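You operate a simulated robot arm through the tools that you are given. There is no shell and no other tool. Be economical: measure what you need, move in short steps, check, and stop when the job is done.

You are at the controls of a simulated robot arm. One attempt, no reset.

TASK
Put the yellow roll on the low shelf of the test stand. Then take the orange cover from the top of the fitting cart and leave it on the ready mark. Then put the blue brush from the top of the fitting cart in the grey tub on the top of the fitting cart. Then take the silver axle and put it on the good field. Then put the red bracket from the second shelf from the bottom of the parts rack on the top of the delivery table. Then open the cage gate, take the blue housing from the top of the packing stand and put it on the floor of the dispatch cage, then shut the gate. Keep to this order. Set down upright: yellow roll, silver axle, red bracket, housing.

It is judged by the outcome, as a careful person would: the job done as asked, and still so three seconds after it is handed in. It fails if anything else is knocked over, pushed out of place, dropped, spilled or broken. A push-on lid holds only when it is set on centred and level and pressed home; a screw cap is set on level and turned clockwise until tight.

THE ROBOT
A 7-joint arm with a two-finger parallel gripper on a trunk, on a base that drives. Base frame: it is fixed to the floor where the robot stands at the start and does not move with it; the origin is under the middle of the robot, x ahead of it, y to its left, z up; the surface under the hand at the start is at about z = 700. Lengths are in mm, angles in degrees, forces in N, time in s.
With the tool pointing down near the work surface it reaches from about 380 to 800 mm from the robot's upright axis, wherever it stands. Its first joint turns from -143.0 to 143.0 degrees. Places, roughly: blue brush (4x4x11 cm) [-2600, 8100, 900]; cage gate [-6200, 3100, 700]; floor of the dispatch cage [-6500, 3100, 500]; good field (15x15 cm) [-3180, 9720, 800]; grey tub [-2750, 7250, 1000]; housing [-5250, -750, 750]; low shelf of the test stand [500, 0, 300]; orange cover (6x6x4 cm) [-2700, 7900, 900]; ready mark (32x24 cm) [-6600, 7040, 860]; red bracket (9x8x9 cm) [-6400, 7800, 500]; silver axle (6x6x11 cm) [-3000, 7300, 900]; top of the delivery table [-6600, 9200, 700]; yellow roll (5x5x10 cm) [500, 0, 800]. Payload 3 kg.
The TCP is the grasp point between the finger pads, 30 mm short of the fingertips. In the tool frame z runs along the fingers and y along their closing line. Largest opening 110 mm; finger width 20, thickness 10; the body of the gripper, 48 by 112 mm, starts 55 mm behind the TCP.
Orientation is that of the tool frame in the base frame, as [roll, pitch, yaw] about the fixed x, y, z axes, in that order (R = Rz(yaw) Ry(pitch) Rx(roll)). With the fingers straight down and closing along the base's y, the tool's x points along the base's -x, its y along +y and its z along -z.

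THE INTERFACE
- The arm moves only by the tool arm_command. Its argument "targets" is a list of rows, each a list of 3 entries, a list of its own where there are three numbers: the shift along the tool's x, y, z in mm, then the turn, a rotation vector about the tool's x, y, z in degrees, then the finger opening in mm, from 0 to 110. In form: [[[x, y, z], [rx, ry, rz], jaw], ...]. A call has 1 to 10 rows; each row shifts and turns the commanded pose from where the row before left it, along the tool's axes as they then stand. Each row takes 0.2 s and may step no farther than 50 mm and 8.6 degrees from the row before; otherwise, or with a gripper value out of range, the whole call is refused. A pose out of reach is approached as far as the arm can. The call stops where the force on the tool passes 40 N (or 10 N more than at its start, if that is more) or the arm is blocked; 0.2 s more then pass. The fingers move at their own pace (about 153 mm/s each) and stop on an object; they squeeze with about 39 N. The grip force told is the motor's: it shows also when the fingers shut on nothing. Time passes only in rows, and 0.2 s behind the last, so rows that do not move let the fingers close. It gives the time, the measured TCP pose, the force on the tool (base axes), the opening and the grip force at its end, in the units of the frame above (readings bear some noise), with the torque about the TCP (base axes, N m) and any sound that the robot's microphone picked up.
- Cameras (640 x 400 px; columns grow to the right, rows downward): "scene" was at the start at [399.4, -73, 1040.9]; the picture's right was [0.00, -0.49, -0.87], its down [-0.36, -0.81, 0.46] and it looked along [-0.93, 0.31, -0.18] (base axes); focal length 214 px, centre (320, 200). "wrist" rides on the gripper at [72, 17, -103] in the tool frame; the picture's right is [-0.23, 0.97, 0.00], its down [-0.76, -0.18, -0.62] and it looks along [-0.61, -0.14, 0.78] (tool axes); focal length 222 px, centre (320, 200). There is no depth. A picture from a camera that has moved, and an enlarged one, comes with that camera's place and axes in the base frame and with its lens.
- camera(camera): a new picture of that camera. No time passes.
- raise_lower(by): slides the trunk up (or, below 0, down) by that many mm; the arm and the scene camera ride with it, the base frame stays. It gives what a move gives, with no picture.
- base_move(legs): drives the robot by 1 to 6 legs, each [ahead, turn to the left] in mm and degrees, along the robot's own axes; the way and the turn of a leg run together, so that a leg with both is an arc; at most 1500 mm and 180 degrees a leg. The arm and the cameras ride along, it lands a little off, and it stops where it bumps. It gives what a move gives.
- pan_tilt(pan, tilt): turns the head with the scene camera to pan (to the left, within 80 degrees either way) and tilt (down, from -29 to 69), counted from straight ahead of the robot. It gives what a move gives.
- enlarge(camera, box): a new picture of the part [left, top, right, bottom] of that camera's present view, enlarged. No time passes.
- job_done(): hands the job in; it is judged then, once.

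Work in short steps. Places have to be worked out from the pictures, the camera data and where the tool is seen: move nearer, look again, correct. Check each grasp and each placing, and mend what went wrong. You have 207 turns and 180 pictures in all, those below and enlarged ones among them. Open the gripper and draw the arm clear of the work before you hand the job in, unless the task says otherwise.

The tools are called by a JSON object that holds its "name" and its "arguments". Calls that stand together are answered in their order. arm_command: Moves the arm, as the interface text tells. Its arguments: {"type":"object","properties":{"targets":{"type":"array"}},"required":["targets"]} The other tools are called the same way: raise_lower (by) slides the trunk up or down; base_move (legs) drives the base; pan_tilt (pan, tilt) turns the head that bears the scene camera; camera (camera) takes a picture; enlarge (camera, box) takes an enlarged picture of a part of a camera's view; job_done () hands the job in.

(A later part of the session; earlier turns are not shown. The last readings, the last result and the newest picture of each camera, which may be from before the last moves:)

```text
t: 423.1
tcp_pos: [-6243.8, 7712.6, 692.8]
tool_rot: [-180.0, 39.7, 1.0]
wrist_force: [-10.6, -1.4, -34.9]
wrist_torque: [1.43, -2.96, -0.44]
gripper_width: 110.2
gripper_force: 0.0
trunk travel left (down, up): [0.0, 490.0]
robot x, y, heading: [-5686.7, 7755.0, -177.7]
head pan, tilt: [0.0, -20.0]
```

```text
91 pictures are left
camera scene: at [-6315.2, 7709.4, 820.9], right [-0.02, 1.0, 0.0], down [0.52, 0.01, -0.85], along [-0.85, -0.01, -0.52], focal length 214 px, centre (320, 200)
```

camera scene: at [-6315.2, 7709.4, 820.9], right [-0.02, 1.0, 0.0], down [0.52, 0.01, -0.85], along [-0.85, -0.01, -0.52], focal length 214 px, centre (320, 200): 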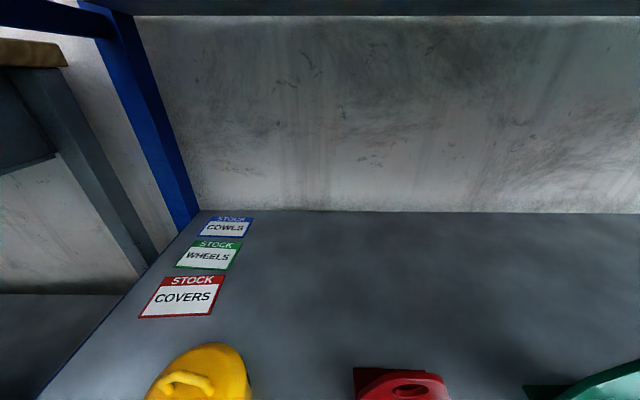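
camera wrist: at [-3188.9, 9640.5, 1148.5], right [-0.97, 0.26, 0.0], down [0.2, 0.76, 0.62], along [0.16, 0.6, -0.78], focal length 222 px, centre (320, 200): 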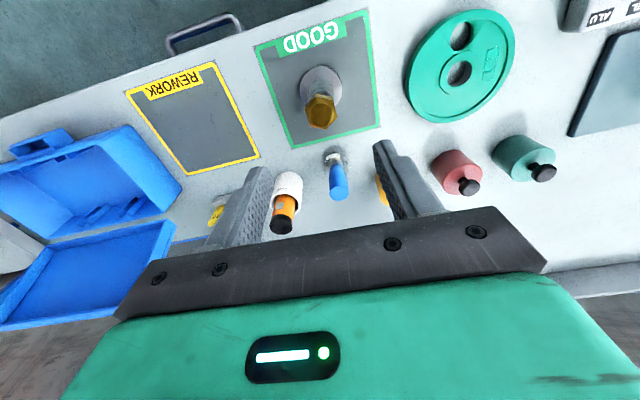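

Force −35 N: the camera head on top of the hand touched the third shelf's lip. I back off at once, then I'll go in lower.

{"name": "base_move", "arguments": {"legs": [[-120, 0]]}}

{"name": "arm_command", "arguments": {"targets": [[[22, 38, 27], [0, 0, 0], 110], [[22, -38, 27], [0, 0, 0], 110], [[22, -38, 27], [0, 0, 0], 110]]}}

{"name": "camera", "arguments": {"camera": "scene"}}

```text
t: 423.8
tcp_pos: [-6245.6, 7712.1, 694.7]
tool_rot: [179.7, 40.0, 0.7]
wrist_force: [-77.3, -3.3, -25.8]
wrist_torque: [1.1, -14.31, -0.29]
gripper_width: 109.8
gripper_force: 0.1
trunk travel left (down, up): [0.0, 490.0]
robot x, y, heading: [-5688.1, 7751.4, -177.5]
head pan, tilt: [0.0, -20.0]
stopped in leg 1: the force on the tool passed its limit at 75 N (the readings are from after the stop); the commanded pose is now the measured one
```

```text
refused: row 1 steps farther than a row can; nothing moved
```

```text
90 pictures are left
camera scene: at [-6314.5, 7710.2, 821.6], right [-0.01, 1.0, 0.01], down [0.53, 0.01, -0.85], along [-0.85, 0.0, -0.53], focal length 214 px, centre (320, 200)
```

scene: 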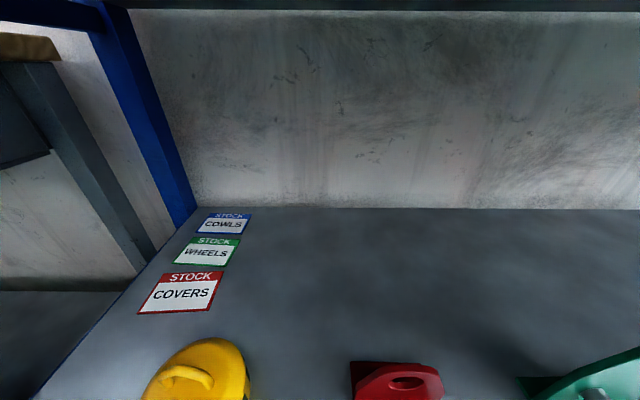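

The head is hooked behind the shelf lip, so backing pulls on it. I lower the hand straight down first to free it.

{"name": "arm_command", "arguments": {"targets": [[[6.4, 0, 7.7], [0, 0, 0], 110], [[13, 0, 15], [0, 0, 0], 110], [[13, 0, 15], [0, 0, 0], 110], [[13, 0, 15], [0, 0, 0], 110], [[13, 0, 15], [0, 0, 0], 110]]}}

{"name": "camera", "arguments": {"camera": "scene"}}

```text
t: 425.0
tcp_pos: [-6241.1, 7711.4, 608.4]
tool_rot: [179.7, 40.3, 0.6]
wrist_force: [0.1, 0.8, 0.7]
wrist_torque: [0.01, 0.01, 0.03]
gripper_width: 110.1
gripper_force: 0.1
trunk travel left (down, up): [0.0, 490.0]
robot x, y, heading: [-5683.5, 7753.3, -177.8]
head pan, tilt: [0.0, -20.0]
```

```text
89 pictures are left
camera scene: at [-6311.0, 7707.9, 738.3], right [-0.02, 1.0, 0.0], down [0.5, 0.0, -0.87], along [-0.87, -0.02, -0.5], focal length 214 px, centre (320, 200)
```

scene: 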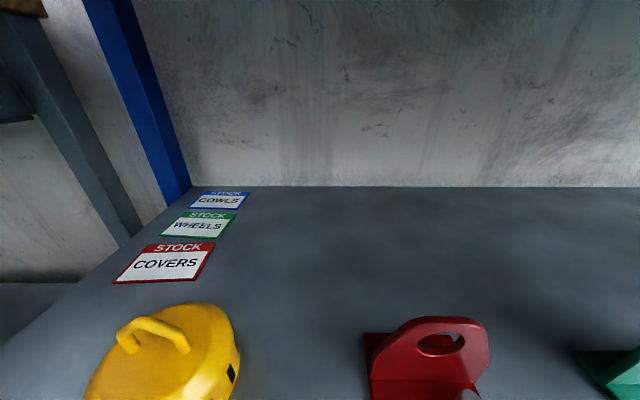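

Free, no force. I tilt the head to see the bracket and hand relation.

{"name": "pan_tilt", "arguments": {"pan": 0, "tilt": 15}}

{"name": "camera", "arguments": {"camera": "scene"}}

{"name": "camera", "arguments": {"camera": "wrist"}}

```text
t: 426.0
tcp_pos: [-6240.3, 7712.2, 608.6]
tool_rot: [179.7, 40.2, 0.7]
wrist_force: [0.1, -0.3, 0.5]
wrist_torque: [0.01, 0.0, 0.01]
gripper_width: 109.9
gripper_force: 0.2
trunk travel left (down, up): [0.0, 490.0]
robot x, y, heading: [-5682.7, 7752.8, -177.8]
head pan, tilt: [0.0, 15.0]
```

```text
88 pictures are left
camera scene: at [-6281.6, 7708.3, 690.8], right [-0.02, 1.0, 0.0], down [0.9, 0.01, -0.43], along [-0.43, -0.01, -0.9], focal length 214 px, centre (320, 200)
```

scene: 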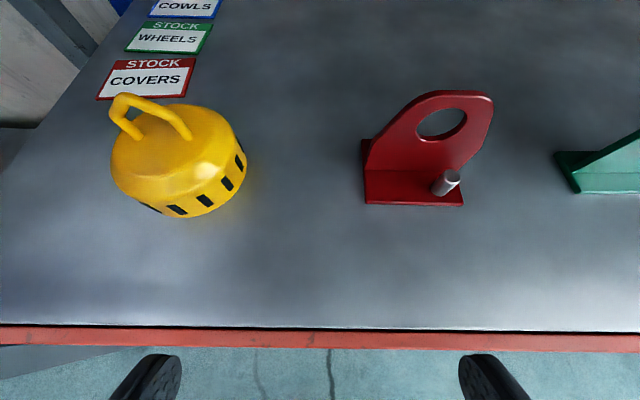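

```text
87 pictures are left
camera wrist: at [-6118.3, 7695.2, 641.7], right [-0.16, -0.98, 0.15], down [-0.18, 0.18, 0.97], along [-0.97, 0.13, -0.2], focal length 222 px, centre (320, 200)
```

wrist: 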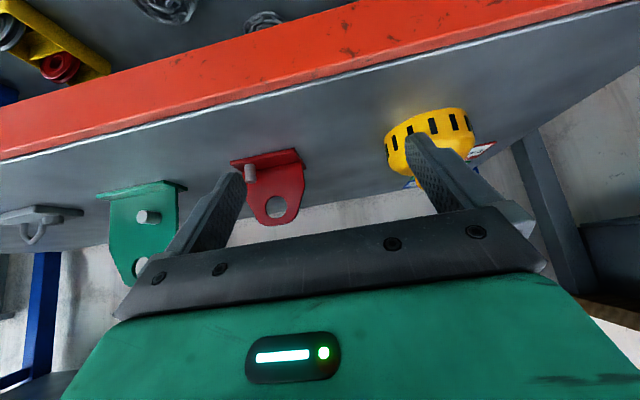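

Bracket: foot x -6440…-6365, y 7749…7840, plate at x≈-6402, shelf z≈510. I line up sideways, descend to z≈548 in front of it, and look.

{"name": "arm_command", "arguments": {"targets": [[[0, -42, 0], [0, 0, 0], 110], [[0, -41, 0], [0, 0, 0], 110], [[0, 0, 39], [0, 0, 0], 110], [[0, 0, 39], [0, 0, 0], 110]]}}

{"name": "camera", "arguments": {"camera": "scene"}}

{"name": "camera", "arguments": {"camera": "wrist"}}

```text
t: 427.0
tcp_pos: [-6291.4, 7792.4, 549.5]
tool_rot: [179.8, 40.5, 0.8]
wrist_force: [11.3, 0.2, 14.4]
wrist_torque: [0.82, -0.11, -0.56]
gripper_width: 110.1
gripper_force: 0.1
trunk travel left (down, up): [0.0, 490.0]
robot x, y, heading: [-5680.8, 7751.9, -178.1]
head pan, tilt: [0.0, 15.0]
```

```text
86 pictures are left
camera scene: at [-6331.6, 7789.9, 632.2], right [-0.02, 1.0, 0.0], down [0.9, 0.01, -0.43], along [-0.43, -0.01, -0.9], focal length 214 px, centre (320, 200)
```

scene: 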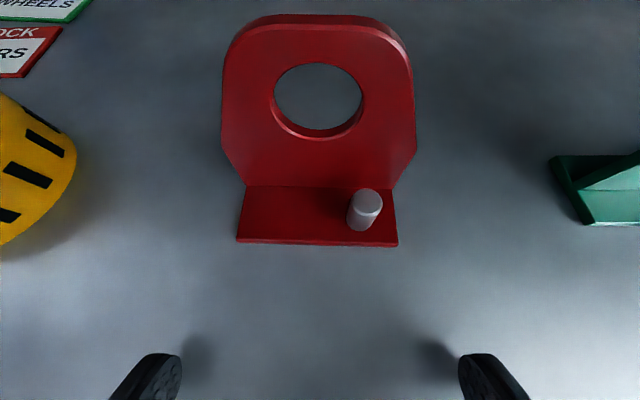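

```text
85 pictures are left
camera wrist: at [-6168.4, 7776.8, 582.8], right [-0.16, -0.98, 0.15], down [-0.18, 0.18, 0.97], along [-0.97, 0.13, -0.2], focal length 222 px, centre (320, 200)
```

wrist: 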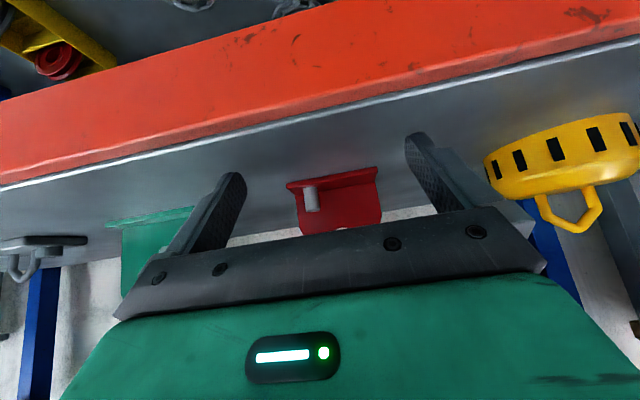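

A fingertip lightly touches the shelf; the hand is centred on the bracket. I rise 7 mm and move straight in.

{"name": "arm_command", "arguments": {"targets": [[[-4.5, 0, -5.4], [0, 0, 0], 110], [[-19, 1, 16], [0, 0, 0], 110], [[-19, 0, 16], [0, 0, 0], 110], [[-19, 0, 16], [0, 0, 0], 110]]}}

{"name": "camera", "arguments": {"camera": "scene"}}

```text
t: 428.0
tcp_pos: [-6366.5, 7792.8, 556.8]
tool_rot: [179.7, 40.3, 0.7]
wrist_force: [0.2, 0.7, 1.1]
wrist_torque: [0.01, -0.01, -0.01]
gripper_width: 110.1
gripper_force: 0.0
trunk travel left (down, up): [0.0, 490.0]
robot x, y, heading: [-5681.3, 7756.9, -178.1]
head pan, tilt: [0.0, 15.0]
```

```text
84 pictures are left
camera scene: at [-6406.9, 7790.0, 639.3], right [-0.02, 1.0, 0.0], down [0.9, 0.01, -0.43], along [-0.43, -0.01, -0.9], focal length 214 px, centre (320, 200)
```

scene: 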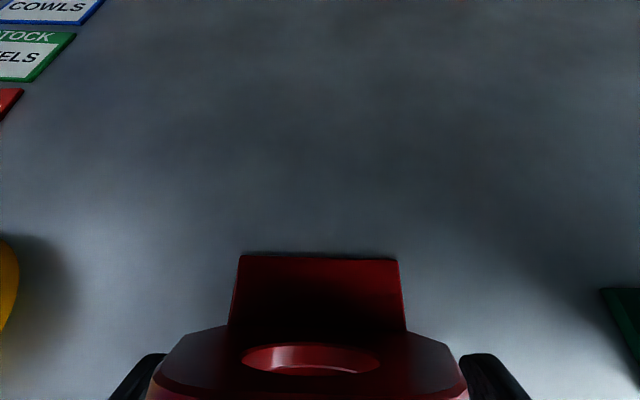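

The fingers flank the bracket without contact. I move in the last 34 mm and close.

{"name": "arm_command", "arguments": {"targets": [[[-13, 0, 11], [0, 0, 0], 110], [[-13, 0, 11], [0, 0, 0], 110], [[0, 0, 0], [0, 0, 0], 70], [[0, 0, 0], [0, 0, 0], 70], [[0, 0, 0], [0, 0, 0], 70]]}}

{"name": "camera", "arguments": {"camera": "wrist"}}

{"name": "camera", "arguments": {"camera": "scene"}}

```text
t: 429.2
tcp_pos: [-6400.1, 7792.7, 554.9]
tool_rot: [179.7, 40.2, 0.7]
wrist_force: [-0.9, 0.2, 0.0]
wrist_torque: [0.12, 0.17, 0.02]
gripper_width: 83.9
gripper_force: 39.3
trunk travel left (down, up): [0.0, 490.0]
robot x, y, heading: [-5684.3, 7754.4, -178.1]
head pan, tilt: [0.0, 15.0]
```

```text
83 pictures are left
camera wrist: at [-6277.8, 7776.5, 589.6], right [-0.16, -0.98, 0.15], down [-0.18, 0.18, 0.97], along [-0.97, 0.13, -0.21], focal length 222 px, centre (320, 200)
```

wrist: 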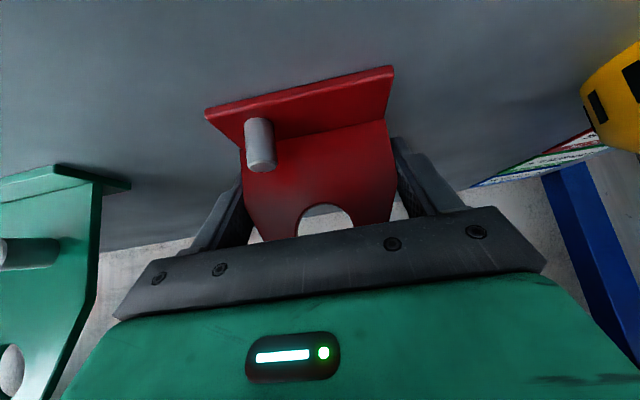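

```text
82 pictures are left
camera scene: at [-6441.1, 7789.6, 638.6], right [-0.02, 1.0, 0.0], down [0.9, 0.01, -0.43], along [-0.43, -0.01, -0.9], focal length 214 px, centre (320, 200)
```

scene: 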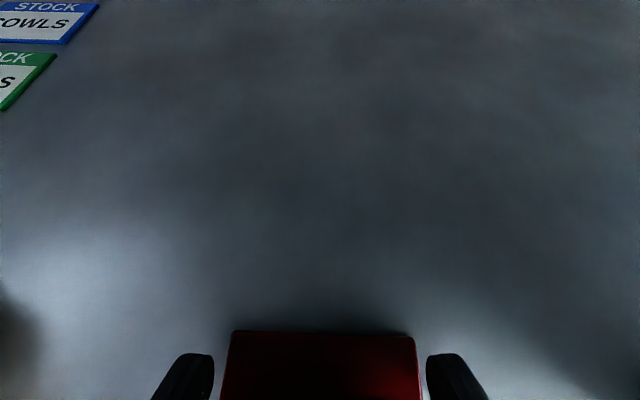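

Gripped at 84 mm on the plate edges. I lift 20 mm and check that it doesn't swing.

{"name": "arm_command", "arguments": {"targets": [[[-3.2, 0, -3.8], [0, 0, 0], 70], [[-4.8, 0, -5.7], [0, 0, 0], 70], [[-4.8, 0, -5.7], [0, 0, 0], 70]]}}

{"name": "camera", "arguments": {"camera": "wrist"}}

```text
t: 430.0
tcp_pos: [-6399.4, 7790.9, 575.9]
tool_rot: [179.7, 40.2, 0.6]
wrist_force: [0.4, -0.8, -5.4]
wrist_torque: [-0.01, 0.06, 0.0]
gripper_width: 83.8
gripper_force: 39.2
trunk travel left (down, up): [0.0, 490.0]
robot x, y, heading: [-5682.8, 7756.4, -177.8]
head pan, tilt: [0.0, 15.0]
```

```text
81 pictures are left
camera wrist: at [-6277.7, 7776.3, 609.3], right [-0.16, -0.98, 0.15], down [-0.18, 0.18, 0.97], along [-0.97, 0.13, -0.21], focal length 222 px, centre (320, 200)
```

wrist: 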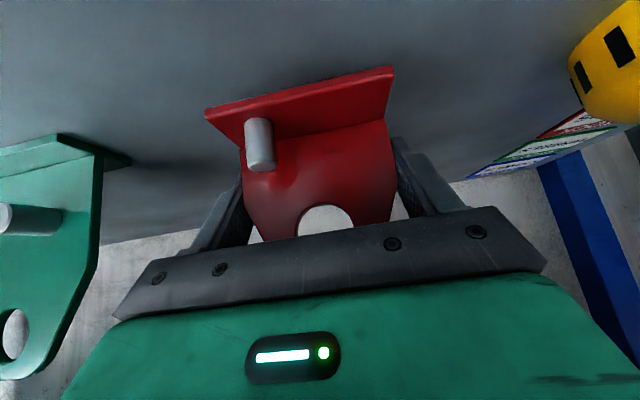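

Held rigidly. I raise 15 mm more and reverse straight out.

{"name": "arm_command", "arguments": {"targets": [[[-4.8, 0, -5.7], [0, 0, 0], 70], [[-4.8, 0, -5.7], [0, 0, 0], 70]]}}

{"name": "base_move", "arguments": {"legs": [[-450, 0]]}}

{"name": "pan_tilt", "arguments": {"pan": -45, "tilt": -29}}

{"name": "raise_lower", "arguments": {"by": 350}}

{"name": "camera", "arguments": {"camera": "scene"}}

{"name": "camera", "arguments": {"camera": "wrist"}}

```text
t: 430.6
tcp_pos: [-6399.7, 7790.6, 589.5]
tool_rot: [179.7, 40.1, 0.6]
wrist_force: [0.4, -0.3, -5.1]
wrist_torque: [-0.04, 0.03, -0.01]
gripper_width: 83.8
gripper_force: 38.9
trunk travel left (down, up): [0.0, 490.0]
robot x, y, heading: [-5684.9, 7752.7, -177.8]
head pan, tilt: [0.0, 15.0]
```

```text
t: 433.4
tcp_pos: [-5950.8, 7809.6, 590.4]
tool_rot: [179.8, 40.2, 0.6]
wrist_force: [-0.6, 0.3, -5.5]
wrist_torque: [-0.04, 0.01, -0.02]
gripper_width: 83.8
gripper_force: 38.5
trunk travel left (down, up): [0.0, 490.0]
robot x, y, heading: [-5235.2, 7768.8, -177.9]
head pan, tilt: [0.0, 15.0]
```

```text
t: 434.5
tcp_pos: [-5952.4, 7809.3, 590.6]
tool_rot: [179.7, 40.2, 0.6]
wrist_force: [-0.2, 0.3, -6.5]
wrist_torque: [-0.01, 0.03, 0.02]
gripper_width: 83.5
gripper_force: 39.1
trunk travel left (down, up): [0.0, 490.0]
robot x, y, heading: [-5235.2, 7769.2, -178.0]
head pan, tilt: [-45.0, -28.6]
```

```text
t: 437.9
tcp_pos: [-5951.6, 7810.1, 940.2]
tool_rot: [179.7, 40.2, 0.6]
wrist_force: [0.5, 0.6, -5.4]
wrist_torque: [-0.03, 0.04, -0.02]
gripper_width: 83.6
gripper_force: 39.0
trunk travel left (down, up): [-350.0, 140.0]
robot x, y, heading: [-5235.1, 7769.3, -177.9]
head pan, tilt: [-45.0, -28.6]
```

```text
80 pictures are left
camera scene: at [-6012.2, 7854.8, 1099.4], right [0.45, 0.72, 0.54], down [0.45, 0.34, -0.83], along [-0.78, 0.61, -0.17], focal length 214 px, centre (320, 200)
```

scene: 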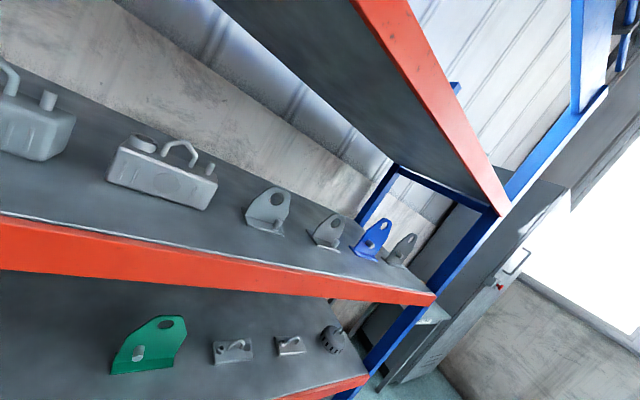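

```text
79 pictures are left
camera wrist: at [-5828.9, 7794.0, 974.0], right [-0.16, -0.98, 0.15], down [-0.18, 0.18, 0.97], along [-0.97, 0.13, -0.21], focal length 222 px, centre (320, 200)
```

wrist: 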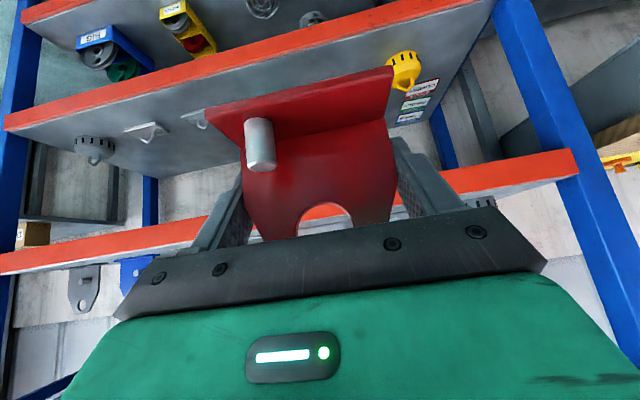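

Bracket still held straight. The delivery table lies beyond the rack, next to the cabinet. I tuck the arm, drive north to y≈9200 and face west.

{"name": "arm_command", "arguments": {"targets": [[[30, 0, -26], [0, 0, 0], 70], [[30, 0, -26], [0, 0, 0], 70], [[30, 0, -26], [0, 0, 0], 70]]}}

{"name": "base_move", "arguments": {"legs": [[0, -44], [0, -44], [750, 0], [680, 0], [0, 44], [0, 42]]}}

{"name": "pan_tilt", "arguments": {"pan": 0, "tilt": -25}}

{"name": "camera", "arguments": {"camera": "scene"}}

```text
t: 438.7
tcp_pos: [-5831.9, 7810.2, 939.8]
tool_rot: [179.8, 40.1, 0.5]
wrist_force: [-0.4, 0.5, -5.4]
wrist_torque: [-0.01, 0.05, 0.0]
gripper_width: 83.8
gripper_force: 38.7
trunk travel left (down, up): [-350.0, 140.0]
robot x, y, heading: [-5233.3, 7769.1, -177.9]
head pan, tilt: [-45.0, -28.6]
```

```text
t: 442.8
tcp_pos: [-5315.4, 8369.9, 941.5]
tool_rot: [179.6, 40.3, -77.9]
wrist_force: [1.5, -0.2, -5.0]
wrist_torque: [0.02, 0.14, 0.08]
gripper_width: 84.0
gripper_force: 39.1
trunk travel left (down, up): [-350.0, 140.0]
robot x, y, heading: [-5291.2, 7755.2, 101.7]
head pan, tilt: [-45.0, -28.6]
stopped in leg 2: the robot was blocked; the commanded pose is now the measured one
```

```text
t: 443.9
tcp_pos: [-5317.6, 8369.5, 942.5]
tool_rot: [179.7, 40.2, -77.8]
wrist_force: [-0.1, 0.5, -5.4]
wrist_torque: [0.03, 0.04, -0.01]
gripper_width: 83.9
gripper_force: 39.1
trunk travel left (down, up): [-350.0, 140.0]
robot x, y, heading: [-5297.1, 7756.5, 101.8]
head pan, tilt: [0.0, -25.0]
```

```text
78 pictures are left
camera scene: at [-5331.0, 8439.6, 1080.0], right [0.98, 0.21, 0.0], down [0.09, -0.41, -0.91], along [-0.19, 0.89, -0.42], focal length 214 px, centre (320, 200)
```

scene: 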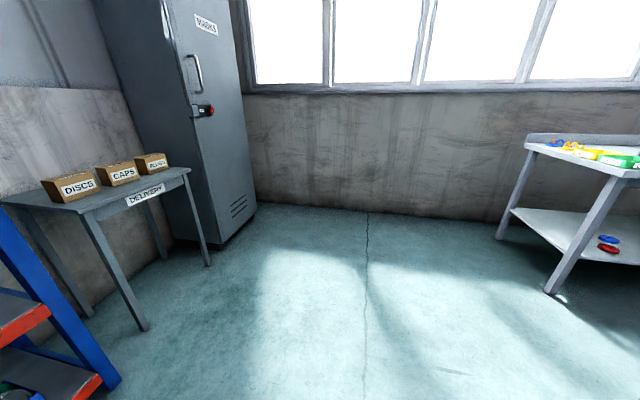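

The delivery table front is at x≈-6390, y≈8950–9480, with three boxes on it. From here a straight run brings me to (-5590, 9180); then I face west.

{"name": "base_move", "arguments": {"legs": [[750, 0], [710, 0], [0, 40], [0, 37]]}}

{"name": "camera", "arguments": {"camera": "scene"}}

```text
t: 455.2
tcp_pos: [-6192.8, 9372.8, 941.0]
tool_rot: [179.9, 40.0, -3.9]
wrist_force: [-0.7, -1.9, -4.9]
wrist_torque: [0.07, 0.02, -0.05]
gripper_width: 84.1
gripper_force: 39.2
trunk travel left (down, up): [-350.0, 140.0]
robot x, y, heading: [-5589.1, 9284.5, 177.3]
head pan, tilt: [0.0, -25.0]
stopped in leg 4: the robot was blocked; the commanded pose is now the measured one
```

```text
77 pictures are left
camera scene: at [-6264.8, 9375.8, 1079.9], right [0.07, 1.0, 0.0], down [0.42, -0.03, -0.91], along [-0.91, 0.06, -0.42], focal length 214 px, centre (320, 200)
```

scene: 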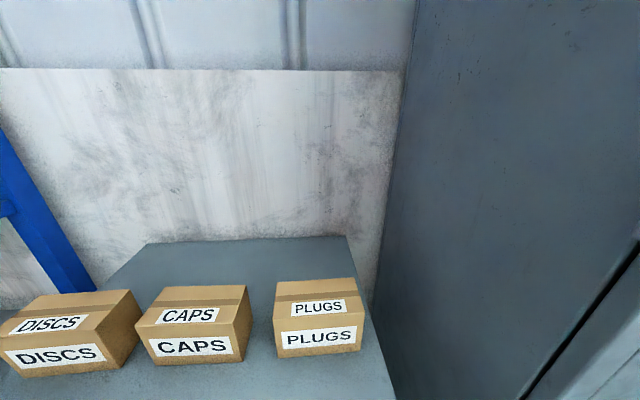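

I tilt the head down to see the free table area.

{"name": "pan_tilt", "arguments": {"pan": 10, "tilt": 8}}

{"name": "camera", "arguments": {"camera": "scene"}}

```text
t: 456.2
tcp_pos: [-6193.2, 9374.9, 942.4]
tool_rot: [179.7, 40.1, -4.0]
wrist_force: [0.5, -0.3, -4.7]
wrist_torque: [0.0, 0.03, -0.01]
gripper_width: 83.9
gripper_force: 39.1
trunk travel left (down, up): [-350.0, 140.0]
robot x, y, heading: [-5589.0, 9286.5, 177.4]
head pan, tilt: [10.0, 8.0]
```

```text
76 pictures are left
camera scene: at [-6241.9, 9360.0, 1033.7], right [-0.05, 0.99, -0.14], down [0.84, -0.03, -0.53], along [-0.53, -0.14, -0.83], focal length 214 px, centre (320, 200)
```

scene: 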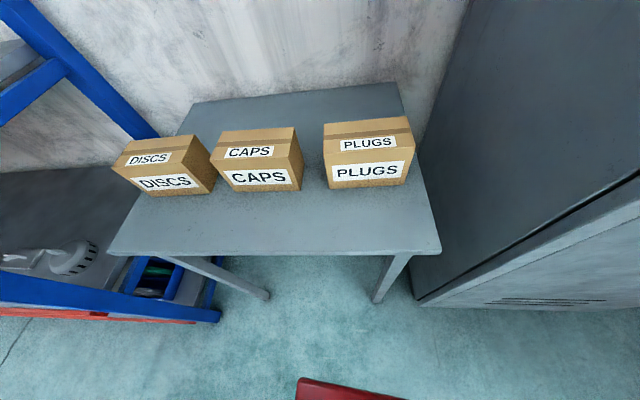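

Table front x≈-6356, y 8900–9490; boxes' fronts at x≈-6479, so a 120 mm strip is free in front. I'll set the bracket at ≈(-6410, 9292), before the gap between CAPS and PLUGS. Drive 120 mm closer and shift sideways.

{"name": "base_move", "arguments": {"legs": [[120, 0]]}}

{"name": "arm_command", "arguments": {"targets": [[[0, 45, 0], [0, 0, 0], 70], [[0, 45, 0], [0, 0, 0], 70], [[15, 0, 18], [0, 0, 0], 70], [[15, 0, 18], [0, 0, 0], 70], [[15, 0, 18], [0, 0, 0], 70]]}}

{"name": "camera", "arguments": {"camera": "scene"}}

```text
t: 457.4
tcp_pos: [-6312.1, 9377.8, 941.3]
tool_rot: [179.8, 40.2, -3.8]
wrist_force: [0.4, 0.2, -5.3]
wrist_torque: [0.01, 0.04, 0.01]
gripper_width: 84.0
gripper_force: 38.9
trunk travel left (down, up): [-350.0, 140.0]
robot x, y, heading: [-5711.1, 9289.8, 177.5]
head pan, tilt: [10.0, 8.0]
```

```text
t: 458.6
tcp_pos: [-6320.0, 9288.6, 871.7]
tool_rot: [179.7, 40.2, -3.8]
wrist_force: [0.4, -0.7, -5.1]
wrist_torque: [-0.03, 0.06, 0.01]
gripper_width: 83.9
gripper_force: 39.4
trunk travel left (down, up): [-350.0, 140.0]
robot x, y, heading: [-5713.7, 9287.9, 177.6]
head pan, tilt: [10.0, 8.0]
```

```text
75 pictures are left
camera scene: at [-6368.4, 9274.2, 963.5], right [-0.05, 0.99, -0.13], down [0.84, -0.03, -0.53], along [-0.53, -0.14, -0.83], focal length 214 px, centre (320, 200)
```

scene: 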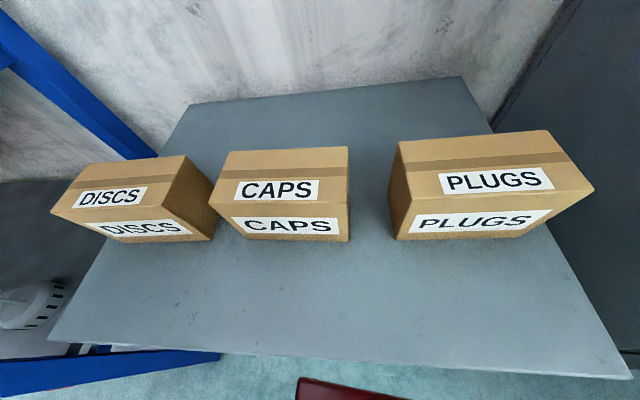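

Strip confirmed: edge x≈-6349, boxes x≈-6474. I move forward over it and lower to about 18 mm above the top.

{"name": "arm_command", "arguments": {"targets": [[[-23, -3, 19], [0, 0, 0], 70], [[-23, -3, 19], [0, 0, 0], 70], [[-22, 0, 19], [0, 0, 0], 70], [[24, 0, 28], [0, 0, 0], 70], [[24, 0, 28], [0, 0, 0], 70], [[24, 0, 28], [0, 0, 0], 70]]}}

{"name": "camera", "arguments": {"camera": "wrist"}}

{"name": "pan_tilt", "arguments": {"pan": 0, "tilt": 30}}

{"name": "camera", "arguments": {"camera": "scene"}}

```text
t: 460.0
tcp_pos: [-6404.8, 9300.4, 762.7]
tool_rot: [179.8, 40.2, -3.9]
wrist_force: [0.1, -0.1, -4.9]
wrist_torque: [0.01, 0.05, 0.01]
gripper_width: 83.7
gripper_force: 39.0
trunk travel left (down, up): [-350.0, 140.0]
robot x, y, heading: [-5710.7, 9289.1, 177.3]
head pan, tilt: [10.0, 8.0]
```

```text
74 pictures are left
camera wrist: at [-6284.3, 9275.6, 795.2], right [-0.24, -0.96, 0.15], down [-0.17, 0.19, 0.97], along [-0.96, 0.2, -0.21], focal length 222 px, centre (320, 200)
```

wrist: 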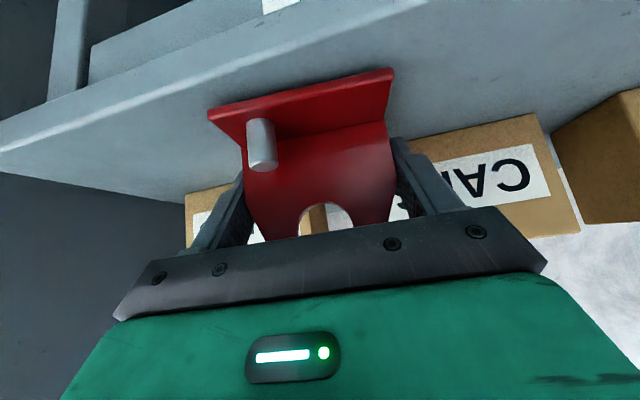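

```text
t: 460.9
tcp_pos: [-6405.3, 9300.9, 761.9]
tool_rot: [179.8, 40.1, -3.8]
wrist_force: [-0.4, -1.0, -6.0]
wrist_torque: [-0.02, 0.05, 0.02]
gripper_width: 84.1
gripper_force: 38.7
trunk travel left (down, up): [-350.0, 140.0]
robot x, y, heading: [-5712.8, 9291.1, 177.9]
head pan, tilt: [0.0, 30.0]
```

```text
73 pictures are left
camera scene: at [-6425.8, 9300.4, 831.4], right [0.06, 1.0, 0.0], down [0.98, -0.06, -0.18], along [-0.18, 0.01, -0.98], focal length 214 px, centre (320, 200)
```

scene: 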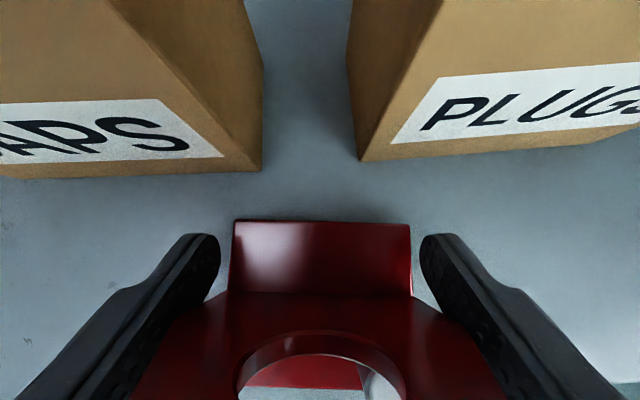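

35 mm gap to the boxes. I creep down to contact.

{"name": "arm_command", "arguments": {"targets": [[[6.4, 0, 7.7], [0, 0, 0], 70], [[1.9, 0, 2.3], [0, 0, 0], 70], [[1.3, 0, 1.5], [0, 0, 0], 70], [[1.3, 0, 1.5], [0, 0, 0], 70]]}}

```text
t: 461.5
tcp_pos: [-6410.0, 9301.3, 755.0]
tool_rot: [179.8, 40.9, -3.7]
wrist_force: [-1.6, 0.2, 14.5]
wrist_torque: [0.51, -0.77, 0.05]
gripper_width: 84.3
gripper_force: 38.9
trunk travel left (down, up): [-350.0, 140.0]
robot x, y, heading: [-5711.7, 9285.8, 177.7]
head pan, tilt: [0.0, 30.0]
stopped in row 3: the force on the tool passed its limit at 44 N (the readings are from after the stop); the commanded pose is now the measured one
```

Contact a bit earlier than expected. I check with pictures before releasing.

{"name": "camera", "arguments": {"camera": "wrist"}}

{"name": "enlarge", "arguments": {"camera": "wrist", "box": [160, 40, 440, 220]}}

{"name": "camera", "arguments": {"camera": "scene"}}

```text
72 pictures are left
camera wrist: at [-6289.1, 9275.5, 787.3], right [-0.23, -0.96, 0.15], down [-0.15, 0.19, 0.97], along [-0.96, 0.2, -0.19], focal length 222 px, centre (320, 200)
```

wrist: 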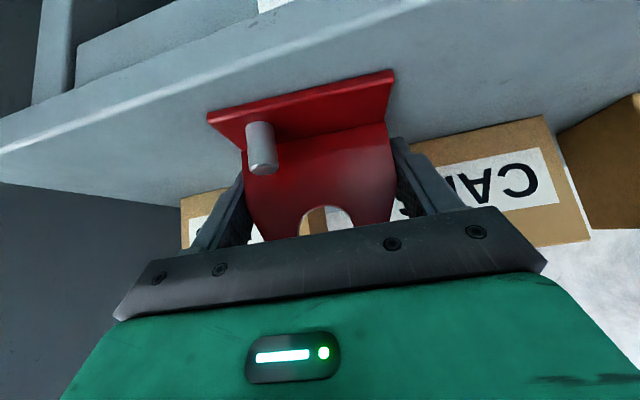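

```text
2.22 times, centred on (300, 130) of wrist
camera zoom: at [-6289.1, 9275.5, 787.3], right [-0.23, -0.96, 0.15], down [-0.15, 0.19, 0.97], along [-0.96, 0.2, -0.19], focal length 494 px, centre (364, 356)
```

zoom: 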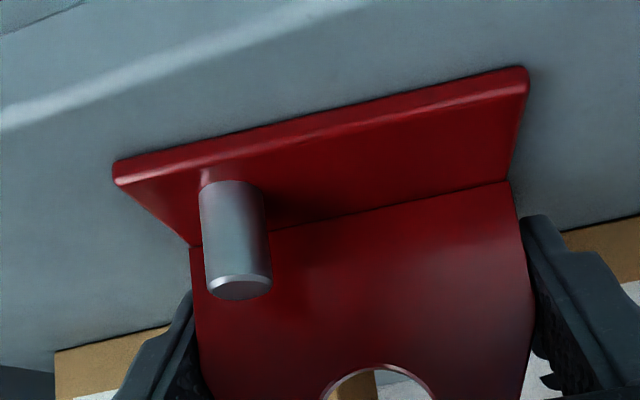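

```text
70 pictures are left
camera scene: at [-6429.9, 9300.4, 824.7], right [0.06, 1.0, 0.0], down [0.98, -0.06, -0.19], along [-0.19, 0.01, -0.98], focal length 214 px, centre (320, 200)
```

scene: 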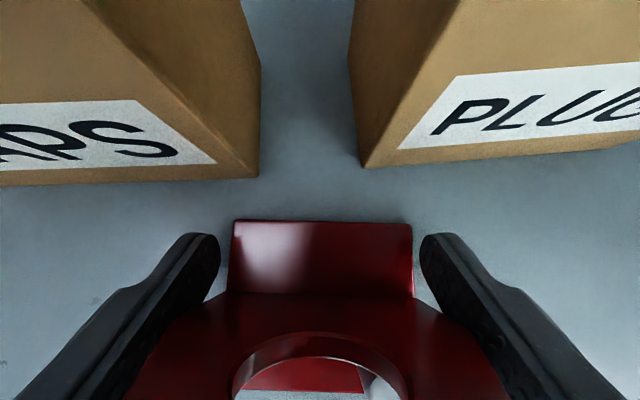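

The bracket rests flat on the table (surface ≈ z 714). I release gently.

{"name": "arm_command", "arguments": {"targets": [[[-0.5, 0, -0.6], [0, 0, 0], 70], [[0, 0, 0], [0, 0, 0], 110], [[0, 0, 0], [0, 0, 0], 110]]}}

{"name": "camera", "arguments": {"camera": "wrist"}}

{"name": "camera", "arguments": {"camera": "scene"}}

```text
t: 462.3
tcp_pos: [-6409.1, 9301.2, 752.2]
tool_rot: [179.8, 40.7, -3.9]
wrist_force: [-0.4, -0.2, -0.3]
wrist_torque: [-0.05, 0.02, 0.02]
gripper_width: 110.1
gripper_force: 0.0
trunk travel left (down, up): [-350.0, 140.0]
robot x, y, heading: [-5713.2, 9294.4, 177.7]
head pan, tilt: [0.0, 30.0]
```

```text
69 pictures are left
camera wrist: at [-6287.7, 9275.7, 786.2], right [-0.24, -0.96, 0.15], down [-0.16, 0.19, 0.97], along [-0.96, 0.2, -0.2], focal length 222 px, centre (320, 200)
```

wrist: 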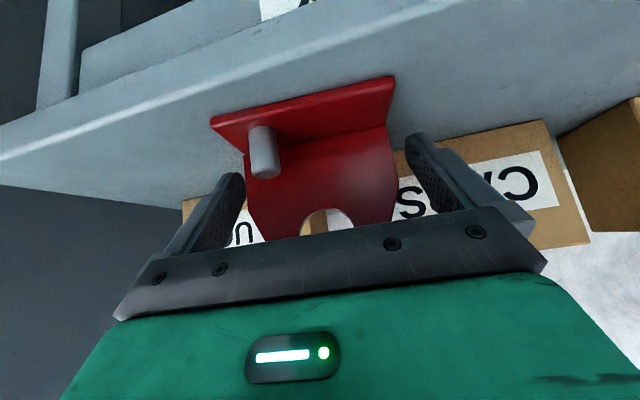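

```text
68 pictures are left
camera scene: at [-6428.7, 9300.6, 822.8], right [0.07, 1.0, 0.0], down [0.98, -0.06, -0.18], along [-0.18, 0.01, -0.98], focal length 214 px, centre (320, 200)
```

scene: 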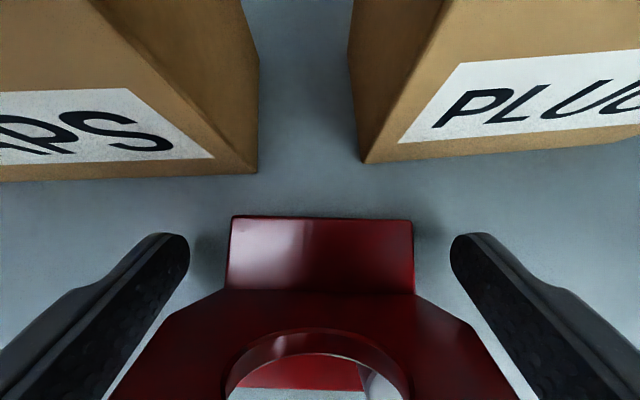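

It stands upright on the delivery table. I withdraw along the tool axis, then back off.

{"name": "arm_command", "arguments": {"targets": [[[0, 0, -25], [0, 0, 0], 110], [[0, 0, -40], [0, 0, 0], 110], [[0, 0, -45], [0, 0, 0], 110], [[0, 0, -45], [0, 0, 0], 110]]}}

{"name": "base_move", "arguments": {"legs": [[-250, 0]]}}

{"name": "camera", "arguments": {"camera": "scene"}}

```text
t: 463.3
tcp_pos: [-6308.4, 9295.8, 870.8]
tool_rot: [179.8, 40.6, -3.9]
wrist_force: [-0.1, -0.6, 0.5]
wrist_torque: [0.0, -0.01, 0.0]
gripper_width: 109.9
gripper_force: 0.0
trunk travel left (down, up): [-350.0, 140.0]
robot x, y, heading: [-5711.7, 9291.0, 177.8]
head pan, tilt: [0.0, 30.0]
```

```text
t: 465.1
tcp_pos: [-6061.0, 9287.9, 869.5]
tool_rot: [179.9, 40.5, -4.0]
wrist_force: [-0.6, -0.8, -0.6]
wrist_torque: [0.0, 0.0, 0.04]
gripper_width: 110.1
gripper_force: 0.2
trunk travel left (down, up): [-350.0, 140.0]
robot x, y, heading: [-5464.0, 9279.6, 177.6]
head pan, tilt: [0.0, 30.0]
```

```text
67 pictures are left
camera scene: at [-6082.0, 9286.2, 939.3], right [0.07, 1.0, 0.0], down [0.98, -0.07, -0.18], along [-0.18, 0.01, -0.98], focal length 214 px, centre (320, 200)
```

scene: 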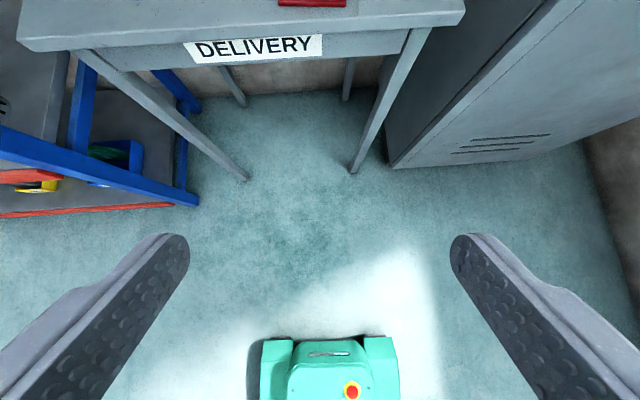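

Bracket seen on the delivery table's front strip. I verify it in one view, and then head south to the cage.

{"name": "pan_tilt", "arguments": {"pan": 0, "tilt": -15}}

{"name": "camera", "arguments": {"camera": "scene"}}

{"name": "base_move", "arguments": {"legs": [[-300, 0], [0, 46], [0, 46], [1500, 0], [1500, 0]]}}

{"name": "camera", "arguments": {"camera": "scene"}}

```text
t: 466.2
tcp_pos: [-6061.5, 9286.3, 870.9]
tool_rot: [179.8, 40.7, -4.0]
wrist_force: [1.1, 0.3, 0.0]
wrist_torque: [-0.04, 0.01, 0.0]
gripper_width: 109.9
gripper_force: 0.0
trunk travel left (down, up): [-350.0, 140.0]
robot x, y, heading: [-5465.4, 9279.3, 177.5]
head pan, tilt: [0.0, -15.0]
```

```text
66 pictures are left
camera scene: at [-6128.8, 9289.6, 993.5], right [0.07, 1.0, 0.0], down [0.56, -0.04, -0.83], along [-0.82, 0.05, -0.56], focal length 214 px, centre (320, 200)
```

scene: 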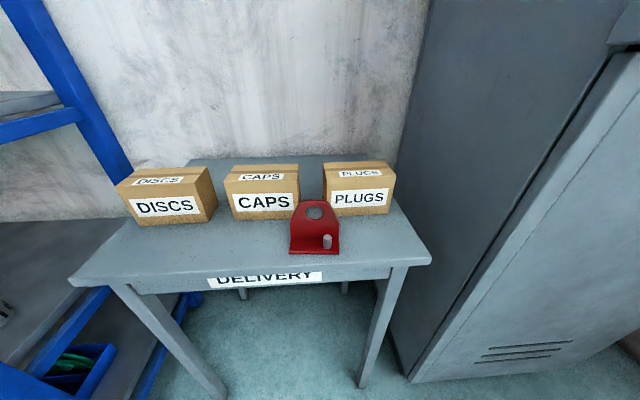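

```text
t: 472.0
tcp_pos: [-5304.6, 8681.7, 872.4]
tool_rot: [179.7, 40.7, 72.8]
wrist_force: [0.4, -0.4, -0.6]
wrist_torque: [-0.01, 0.09, -0.05]
gripper_width: 110.0
gripper_force: 0.1
trunk travel left (down, up): [-350.0, 140.0]
robot x, y, heading: [-5215.5, 9280.2, -103.4]
head pan, tilt: [0.0, -15.0]
stopped in leg 3: the robot was blocked; the commanded pose is now the measured one
```

```text
65 pictures are left
camera scene: at [-5323.7, 8615.0, 994.4], right [-0.96, 0.29, 0.0], down [0.17, 0.54, -0.83], along [-0.24, -0.79, -0.56], focal length 214 px, centre (320, 200)
```

scene: 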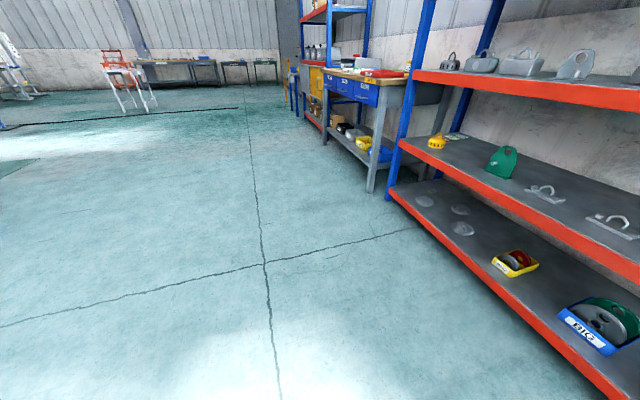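

The bracket stands well. The way south is open; I straighten and drive on.

{"name": "base_move", "arguments": {"legs": [[0, 16], [1400, 0], [1400, 0], [1400, 0]]}}

{"name": "pan_tilt", "arguments": {"pan": 0, "tilt": -29}}

{"name": "camera", "arguments": {"camera": "scene"}}

```text
t: 492.9
tcp_pos: [-5080.3, 4508.0, 871.6]
tool_rot: [179.8, 40.7, 87.0]
wrist_force: [0.3, 0.3, 0.0]
wrist_torque: [0.01, 0.01, 0.02]
gripper_width: 109.9
gripper_force: 0.1
trunk travel left (down, up): [-350.0, 140.0]
robot x, y, heading: [-5138.0, 5109.8, -89.6]
head pan, tilt: [0.0, -15.0]
```

```text
t: 493.7
tcp_pos: [-5080.6, 4507.6, 872.0]
tool_rot: [179.8, 40.7, 86.9]
wrist_force: [0.4, -0.3, 0.2]
wrist_torque: [0.02, 0.02, 0.0]
gripper_width: 110.0
gripper_force: 0.1
trunk travel left (down, up): [-350.0, 140.0]
robot x, y, heading: [-5145.0, 5114.1, -89.4]
head pan, tilt: [0.0, -28.6]
```

```text
64 pictures are left
camera scene: at [-5083.1, 4433.1, 1016.6], right [-1.0, 0.05, 0.0], down [0.02, 0.35, -0.94], along [-0.05, -0.93, -0.35], focal length 214 px, centre (320, 200)
```

scene: 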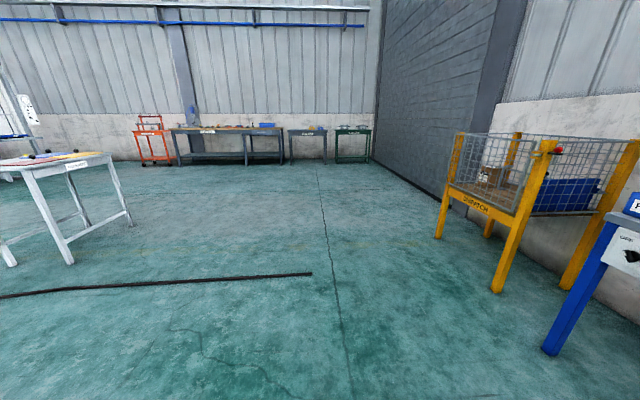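

The yellow dispatch cage is to the right: front posts at ≈(-6245, 3436) and (-6265, 2760). I zoom in on it.

{"name": "enlarge", "arguments": {"camera": "scene", "box": [420, 110, 640, 248]}}

```text
2.90 times, centred on (530, 179) of scene
camera zoom: at [-5083.1, 4433.1, 1016.6], right [-1.0, 0.05, 0.0], down [0.02, 0.35, -0.94], along [-0.05, -0.93, -0.35], focal length 622 px, centre (-289, 261)
```

zoom: 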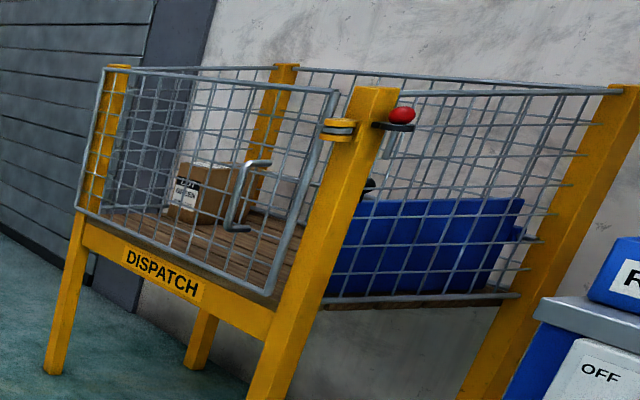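

The gate is the front mesh panel: hinged at the south post, C-handle towards the north end. I drive to about (-5350, 3350) and face it.

{"name": "base_move", "arguments": {"legs": [[0, -7], [900, 0], [870, 0], [0, -42], [0, -42]]}}

{"name": "camera", "arguments": {"camera": "scene"}}

```text
t: 506.5
tcp_pos: [-5911.2, 3231.2, 871.5]
tool_rot: [179.7, 40.7, 6.5]
wrist_force: [1.0, 1.2, 0.3]
wrist_torque: [-0.04, -0.02, 0.03]
gripper_width: 109.8
gripper_force: 0.1
trunk travel left (down, up): [-350.0, 140.0]
robot x, y, heading: [-5317.9, 3337.6, -171.8]
head pan, tilt: [0.0, -28.6]
stopped in leg 5: the robot was blocked; the commanded pose is now the measured one
```

```text
62 pictures are left
camera scene: at [-5980.8, 3221.7, 1017.1], right [-0.12, 0.99, 0.0], down [0.35, 0.04, -0.94], along [-0.93, -0.11, -0.35], focal length 214 px, centre (320, 200)
```

scene: 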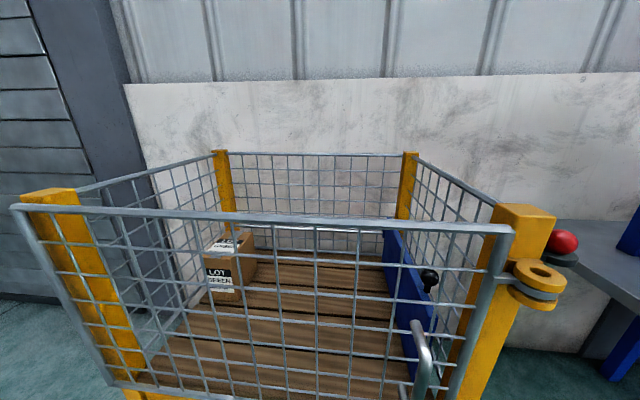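

I zoom on the fitting at the gate's north edge to tell latch from hinge.

{"name": "enlarge", "arguments": {"camera": "scene", "box": [400, 190, 620, 400]}}

{"name": "pan_tilt", "arguments": {"pan": 0, "tilt": 5}}

{"name": "camera", "arguments": {"camera": "scene"}}

```text
1.90 times, centred on (510, 295) of scene
camera zoom: at [-5980.8, 3221.7, 1017.1], right [-0.12, 0.99, 0.0], down [0.35, 0.04, -0.94], along [-0.93, -0.11, -0.35], focal length 408 px, centre (-42, 19)
```

zoom: 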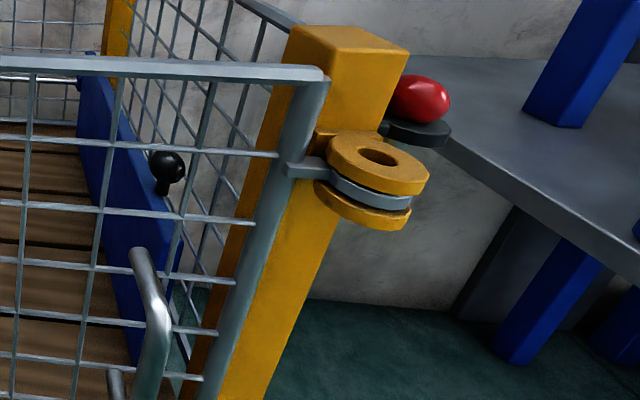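

```text
t: 507.5
tcp_pos: [-5909.9, 3230.6, 872.6]
tool_rot: [179.7, 40.7, 6.5]
wrist_force: [0.7, 0.0, -0.7]
wrist_torque: [-0.03, 0.02, 0.0]
gripper_width: 109.8
gripper_force: 0.0
trunk travel left (down, up): [-350.0, 140.0]
robot x, y, heading: [-5309.5, 3337.6, -171.7]
head pan, tilt: [0.0, 5.0]
```

```text
60 pictures are left
camera scene: at [-5960.5, 3222.6, 967.2], right [-0.12, 0.99, 0.0], down [0.81, 0.09, -0.58], along [-0.58, -0.07, -0.81], focal length 214 px, centre (320, 200)
```

scene: 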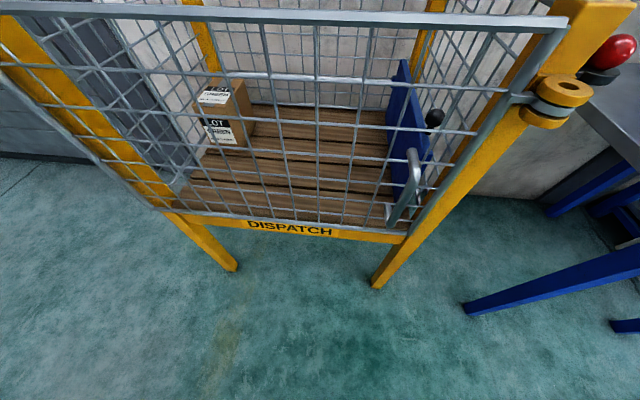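

The north fitting is an open fork catch (its pin is out), so the gate swings on the south post. The handle bar is at ≈(-6165, 3320), z 645–790. I square up and drive 90 mm closer.

{"name": "base_move", "arguments": {"legs": [[0, -8], [90, 0]]}}

{"name": "arm_command", "arguments": {"targets": [[[22, 0, 26], [0, 0, 0], 60], [[22, 0, 26], [0, 0, 0], 60], [[22, 0, 26], [0, 0, 0], 60], [[22, 0, 26], [0, 0, 0], 60]]}}

{"name": "camera", "arguments": {"camera": "scene"}}

{"name": "camera", "arguments": {"camera": "wrist"}}

```text
t: 509.2
tcp_pos: [-6008.2, 3311.9, 872.8]
tool_rot: [179.7, 40.6, -1.1]
wrist_force: [-0.1, -0.1, -0.5]
wrist_torque: [-0.06, -0.01, 0.03]
gripper_width: 110.0
gripper_force: 0.0
trunk travel left (down, up): [-350.0, 140.0]
robot x, y, heading: [-5404.4, 3336.5, -179.5]
head pan, tilt: [0.0, 5.0]
```

```text
t: 510.2
tcp_pos: [-6010.8, 3311.4, 736.0]
tool_rot: [179.7, 40.7, -1.3]
wrist_force: [-0.7, 1.0, -0.5]
wrist_torque: [-0.02, 0.0, 0.0]
gripper_width: 60.0
gripper_force: 0.1
trunk travel left (down, up): [-350.0, 140.0]
robot x, y, heading: [-5399.0, 3337.8, -179.5]
head pan, tilt: [0.0, 5.0]
```

```text
59 pictures are left
camera scene: at [-6062.0, 3310.0, 830.5], right [0.02, 1.0, 0.0], down [0.81, -0.02, -0.58], along [-0.58, 0.01, -0.81], focal length 214 px, centre (320, 200)
```

scene: 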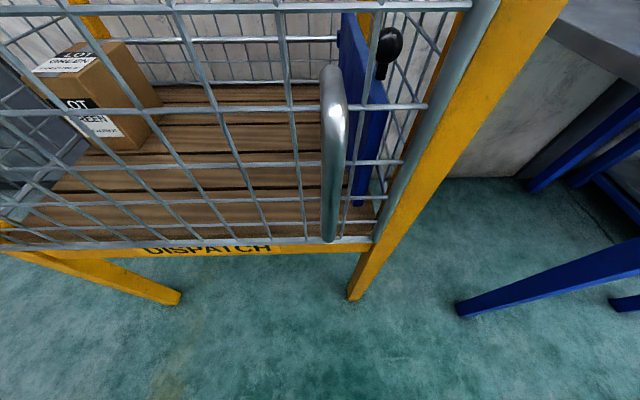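

```text
58 pictures are left
camera wrist: at [-5888.4, 3290.9, 768.5], right [-0.19, -0.97, 0.15], down [-0.17, 0.18, 0.97], along [-0.97, 0.16, -0.2], focal length 222 px, centre (320, 200)
```

wrist: 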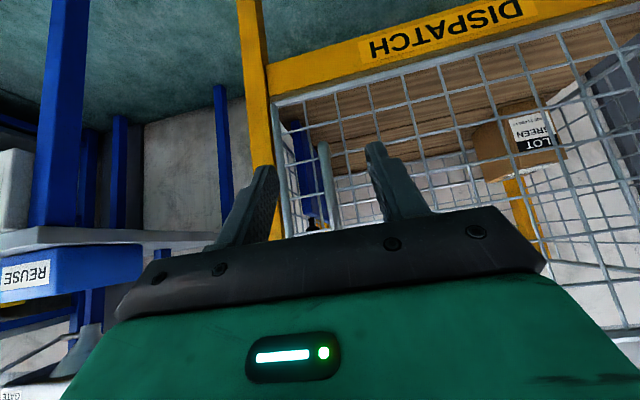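

Handle bar mid at ≈(-6168, 3322, 735). I move the open fingers around it.

{"name": "arm_command", "arguments": {"targets": [[[-27, -1.7, 27], [0, 0, 0], 60], [[-27, -1.7, 27], [0, 0, 0], 60], [[-27, -1.7, 27], [0, 0, 0], 60], [[-27, -1.7, 27], [0, 0, 0], 60]]}}

{"name": "pan_tilt", "arguments": {"pan": 0, "tilt": 30}}

{"name": "camera", "arguments": {"camera": "scene"}}

{"name": "camera", "arguments": {"camera": "wrist"}}

```text
t: 511.2
tcp_pos: [-6135.7, 3321.5, 729.3]
tool_rot: [179.7, 40.4, -1.3]
wrist_force: [49.4, 9.3, 26.8]
wrist_torque: [-1.85, 7.01, 1.12]
gripper_width: 59.9
gripper_force: 0.1
trunk travel left (down, up): [-350.0, 140.0]
robot x, y, heading: [-5401.1, 3336.3, -179.5]
head pan, tilt: [0.0, 5.0]
stopped in row 4: the force on the tool passed its limit at 116 N (the readings are from after the stop); the commanded pose is now the measured one
```

```text
t: 512.1
tcp_pos: [-6139.0, 3320.7, 725.0]
tool_rot: [179.8, 40.2, -1.2]
wrist_force: [0.4, -0.4, 0.4]
wrist_torque: [0.02, -0.04, -0.01]
gripper_width: 59.8
gripper_force: 0.3
trunk travel left (down, up): [-350.0, 140.0]
robot x, y, heading: [-5398.9, 3337.8, -179.5]
head pan, tilt: [0.0, 30.0]
```

```text
57 pictures are left
camera scene: at [-6159.9, 3319.4, 794.3], right [0.02, 1.0, 0.0], down [0.98, -0.02, -0.18], along [-0.18, 0.0, -0.98], focal length 214 px, centre (320, 200)
```

scene: 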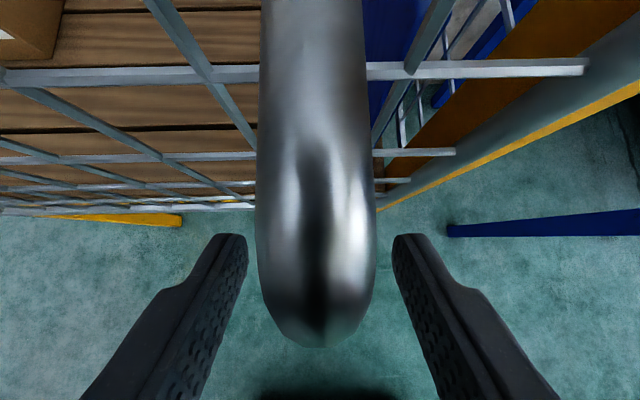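

```text
56 pictures are left
camera wrist: at [-6017.4, 3301.2, 758.8], right [-0.19, -0.97, 0.15], down [-0.18, 0.18, 0.97], along [-0.97, 0.16, -0.21], focal length 222 px, centre (320, 200)
```

wrist: 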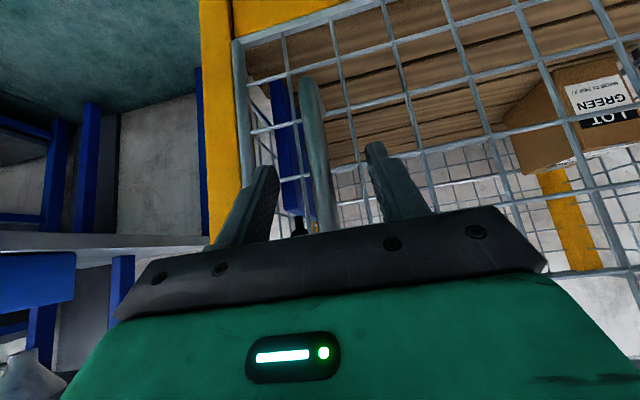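

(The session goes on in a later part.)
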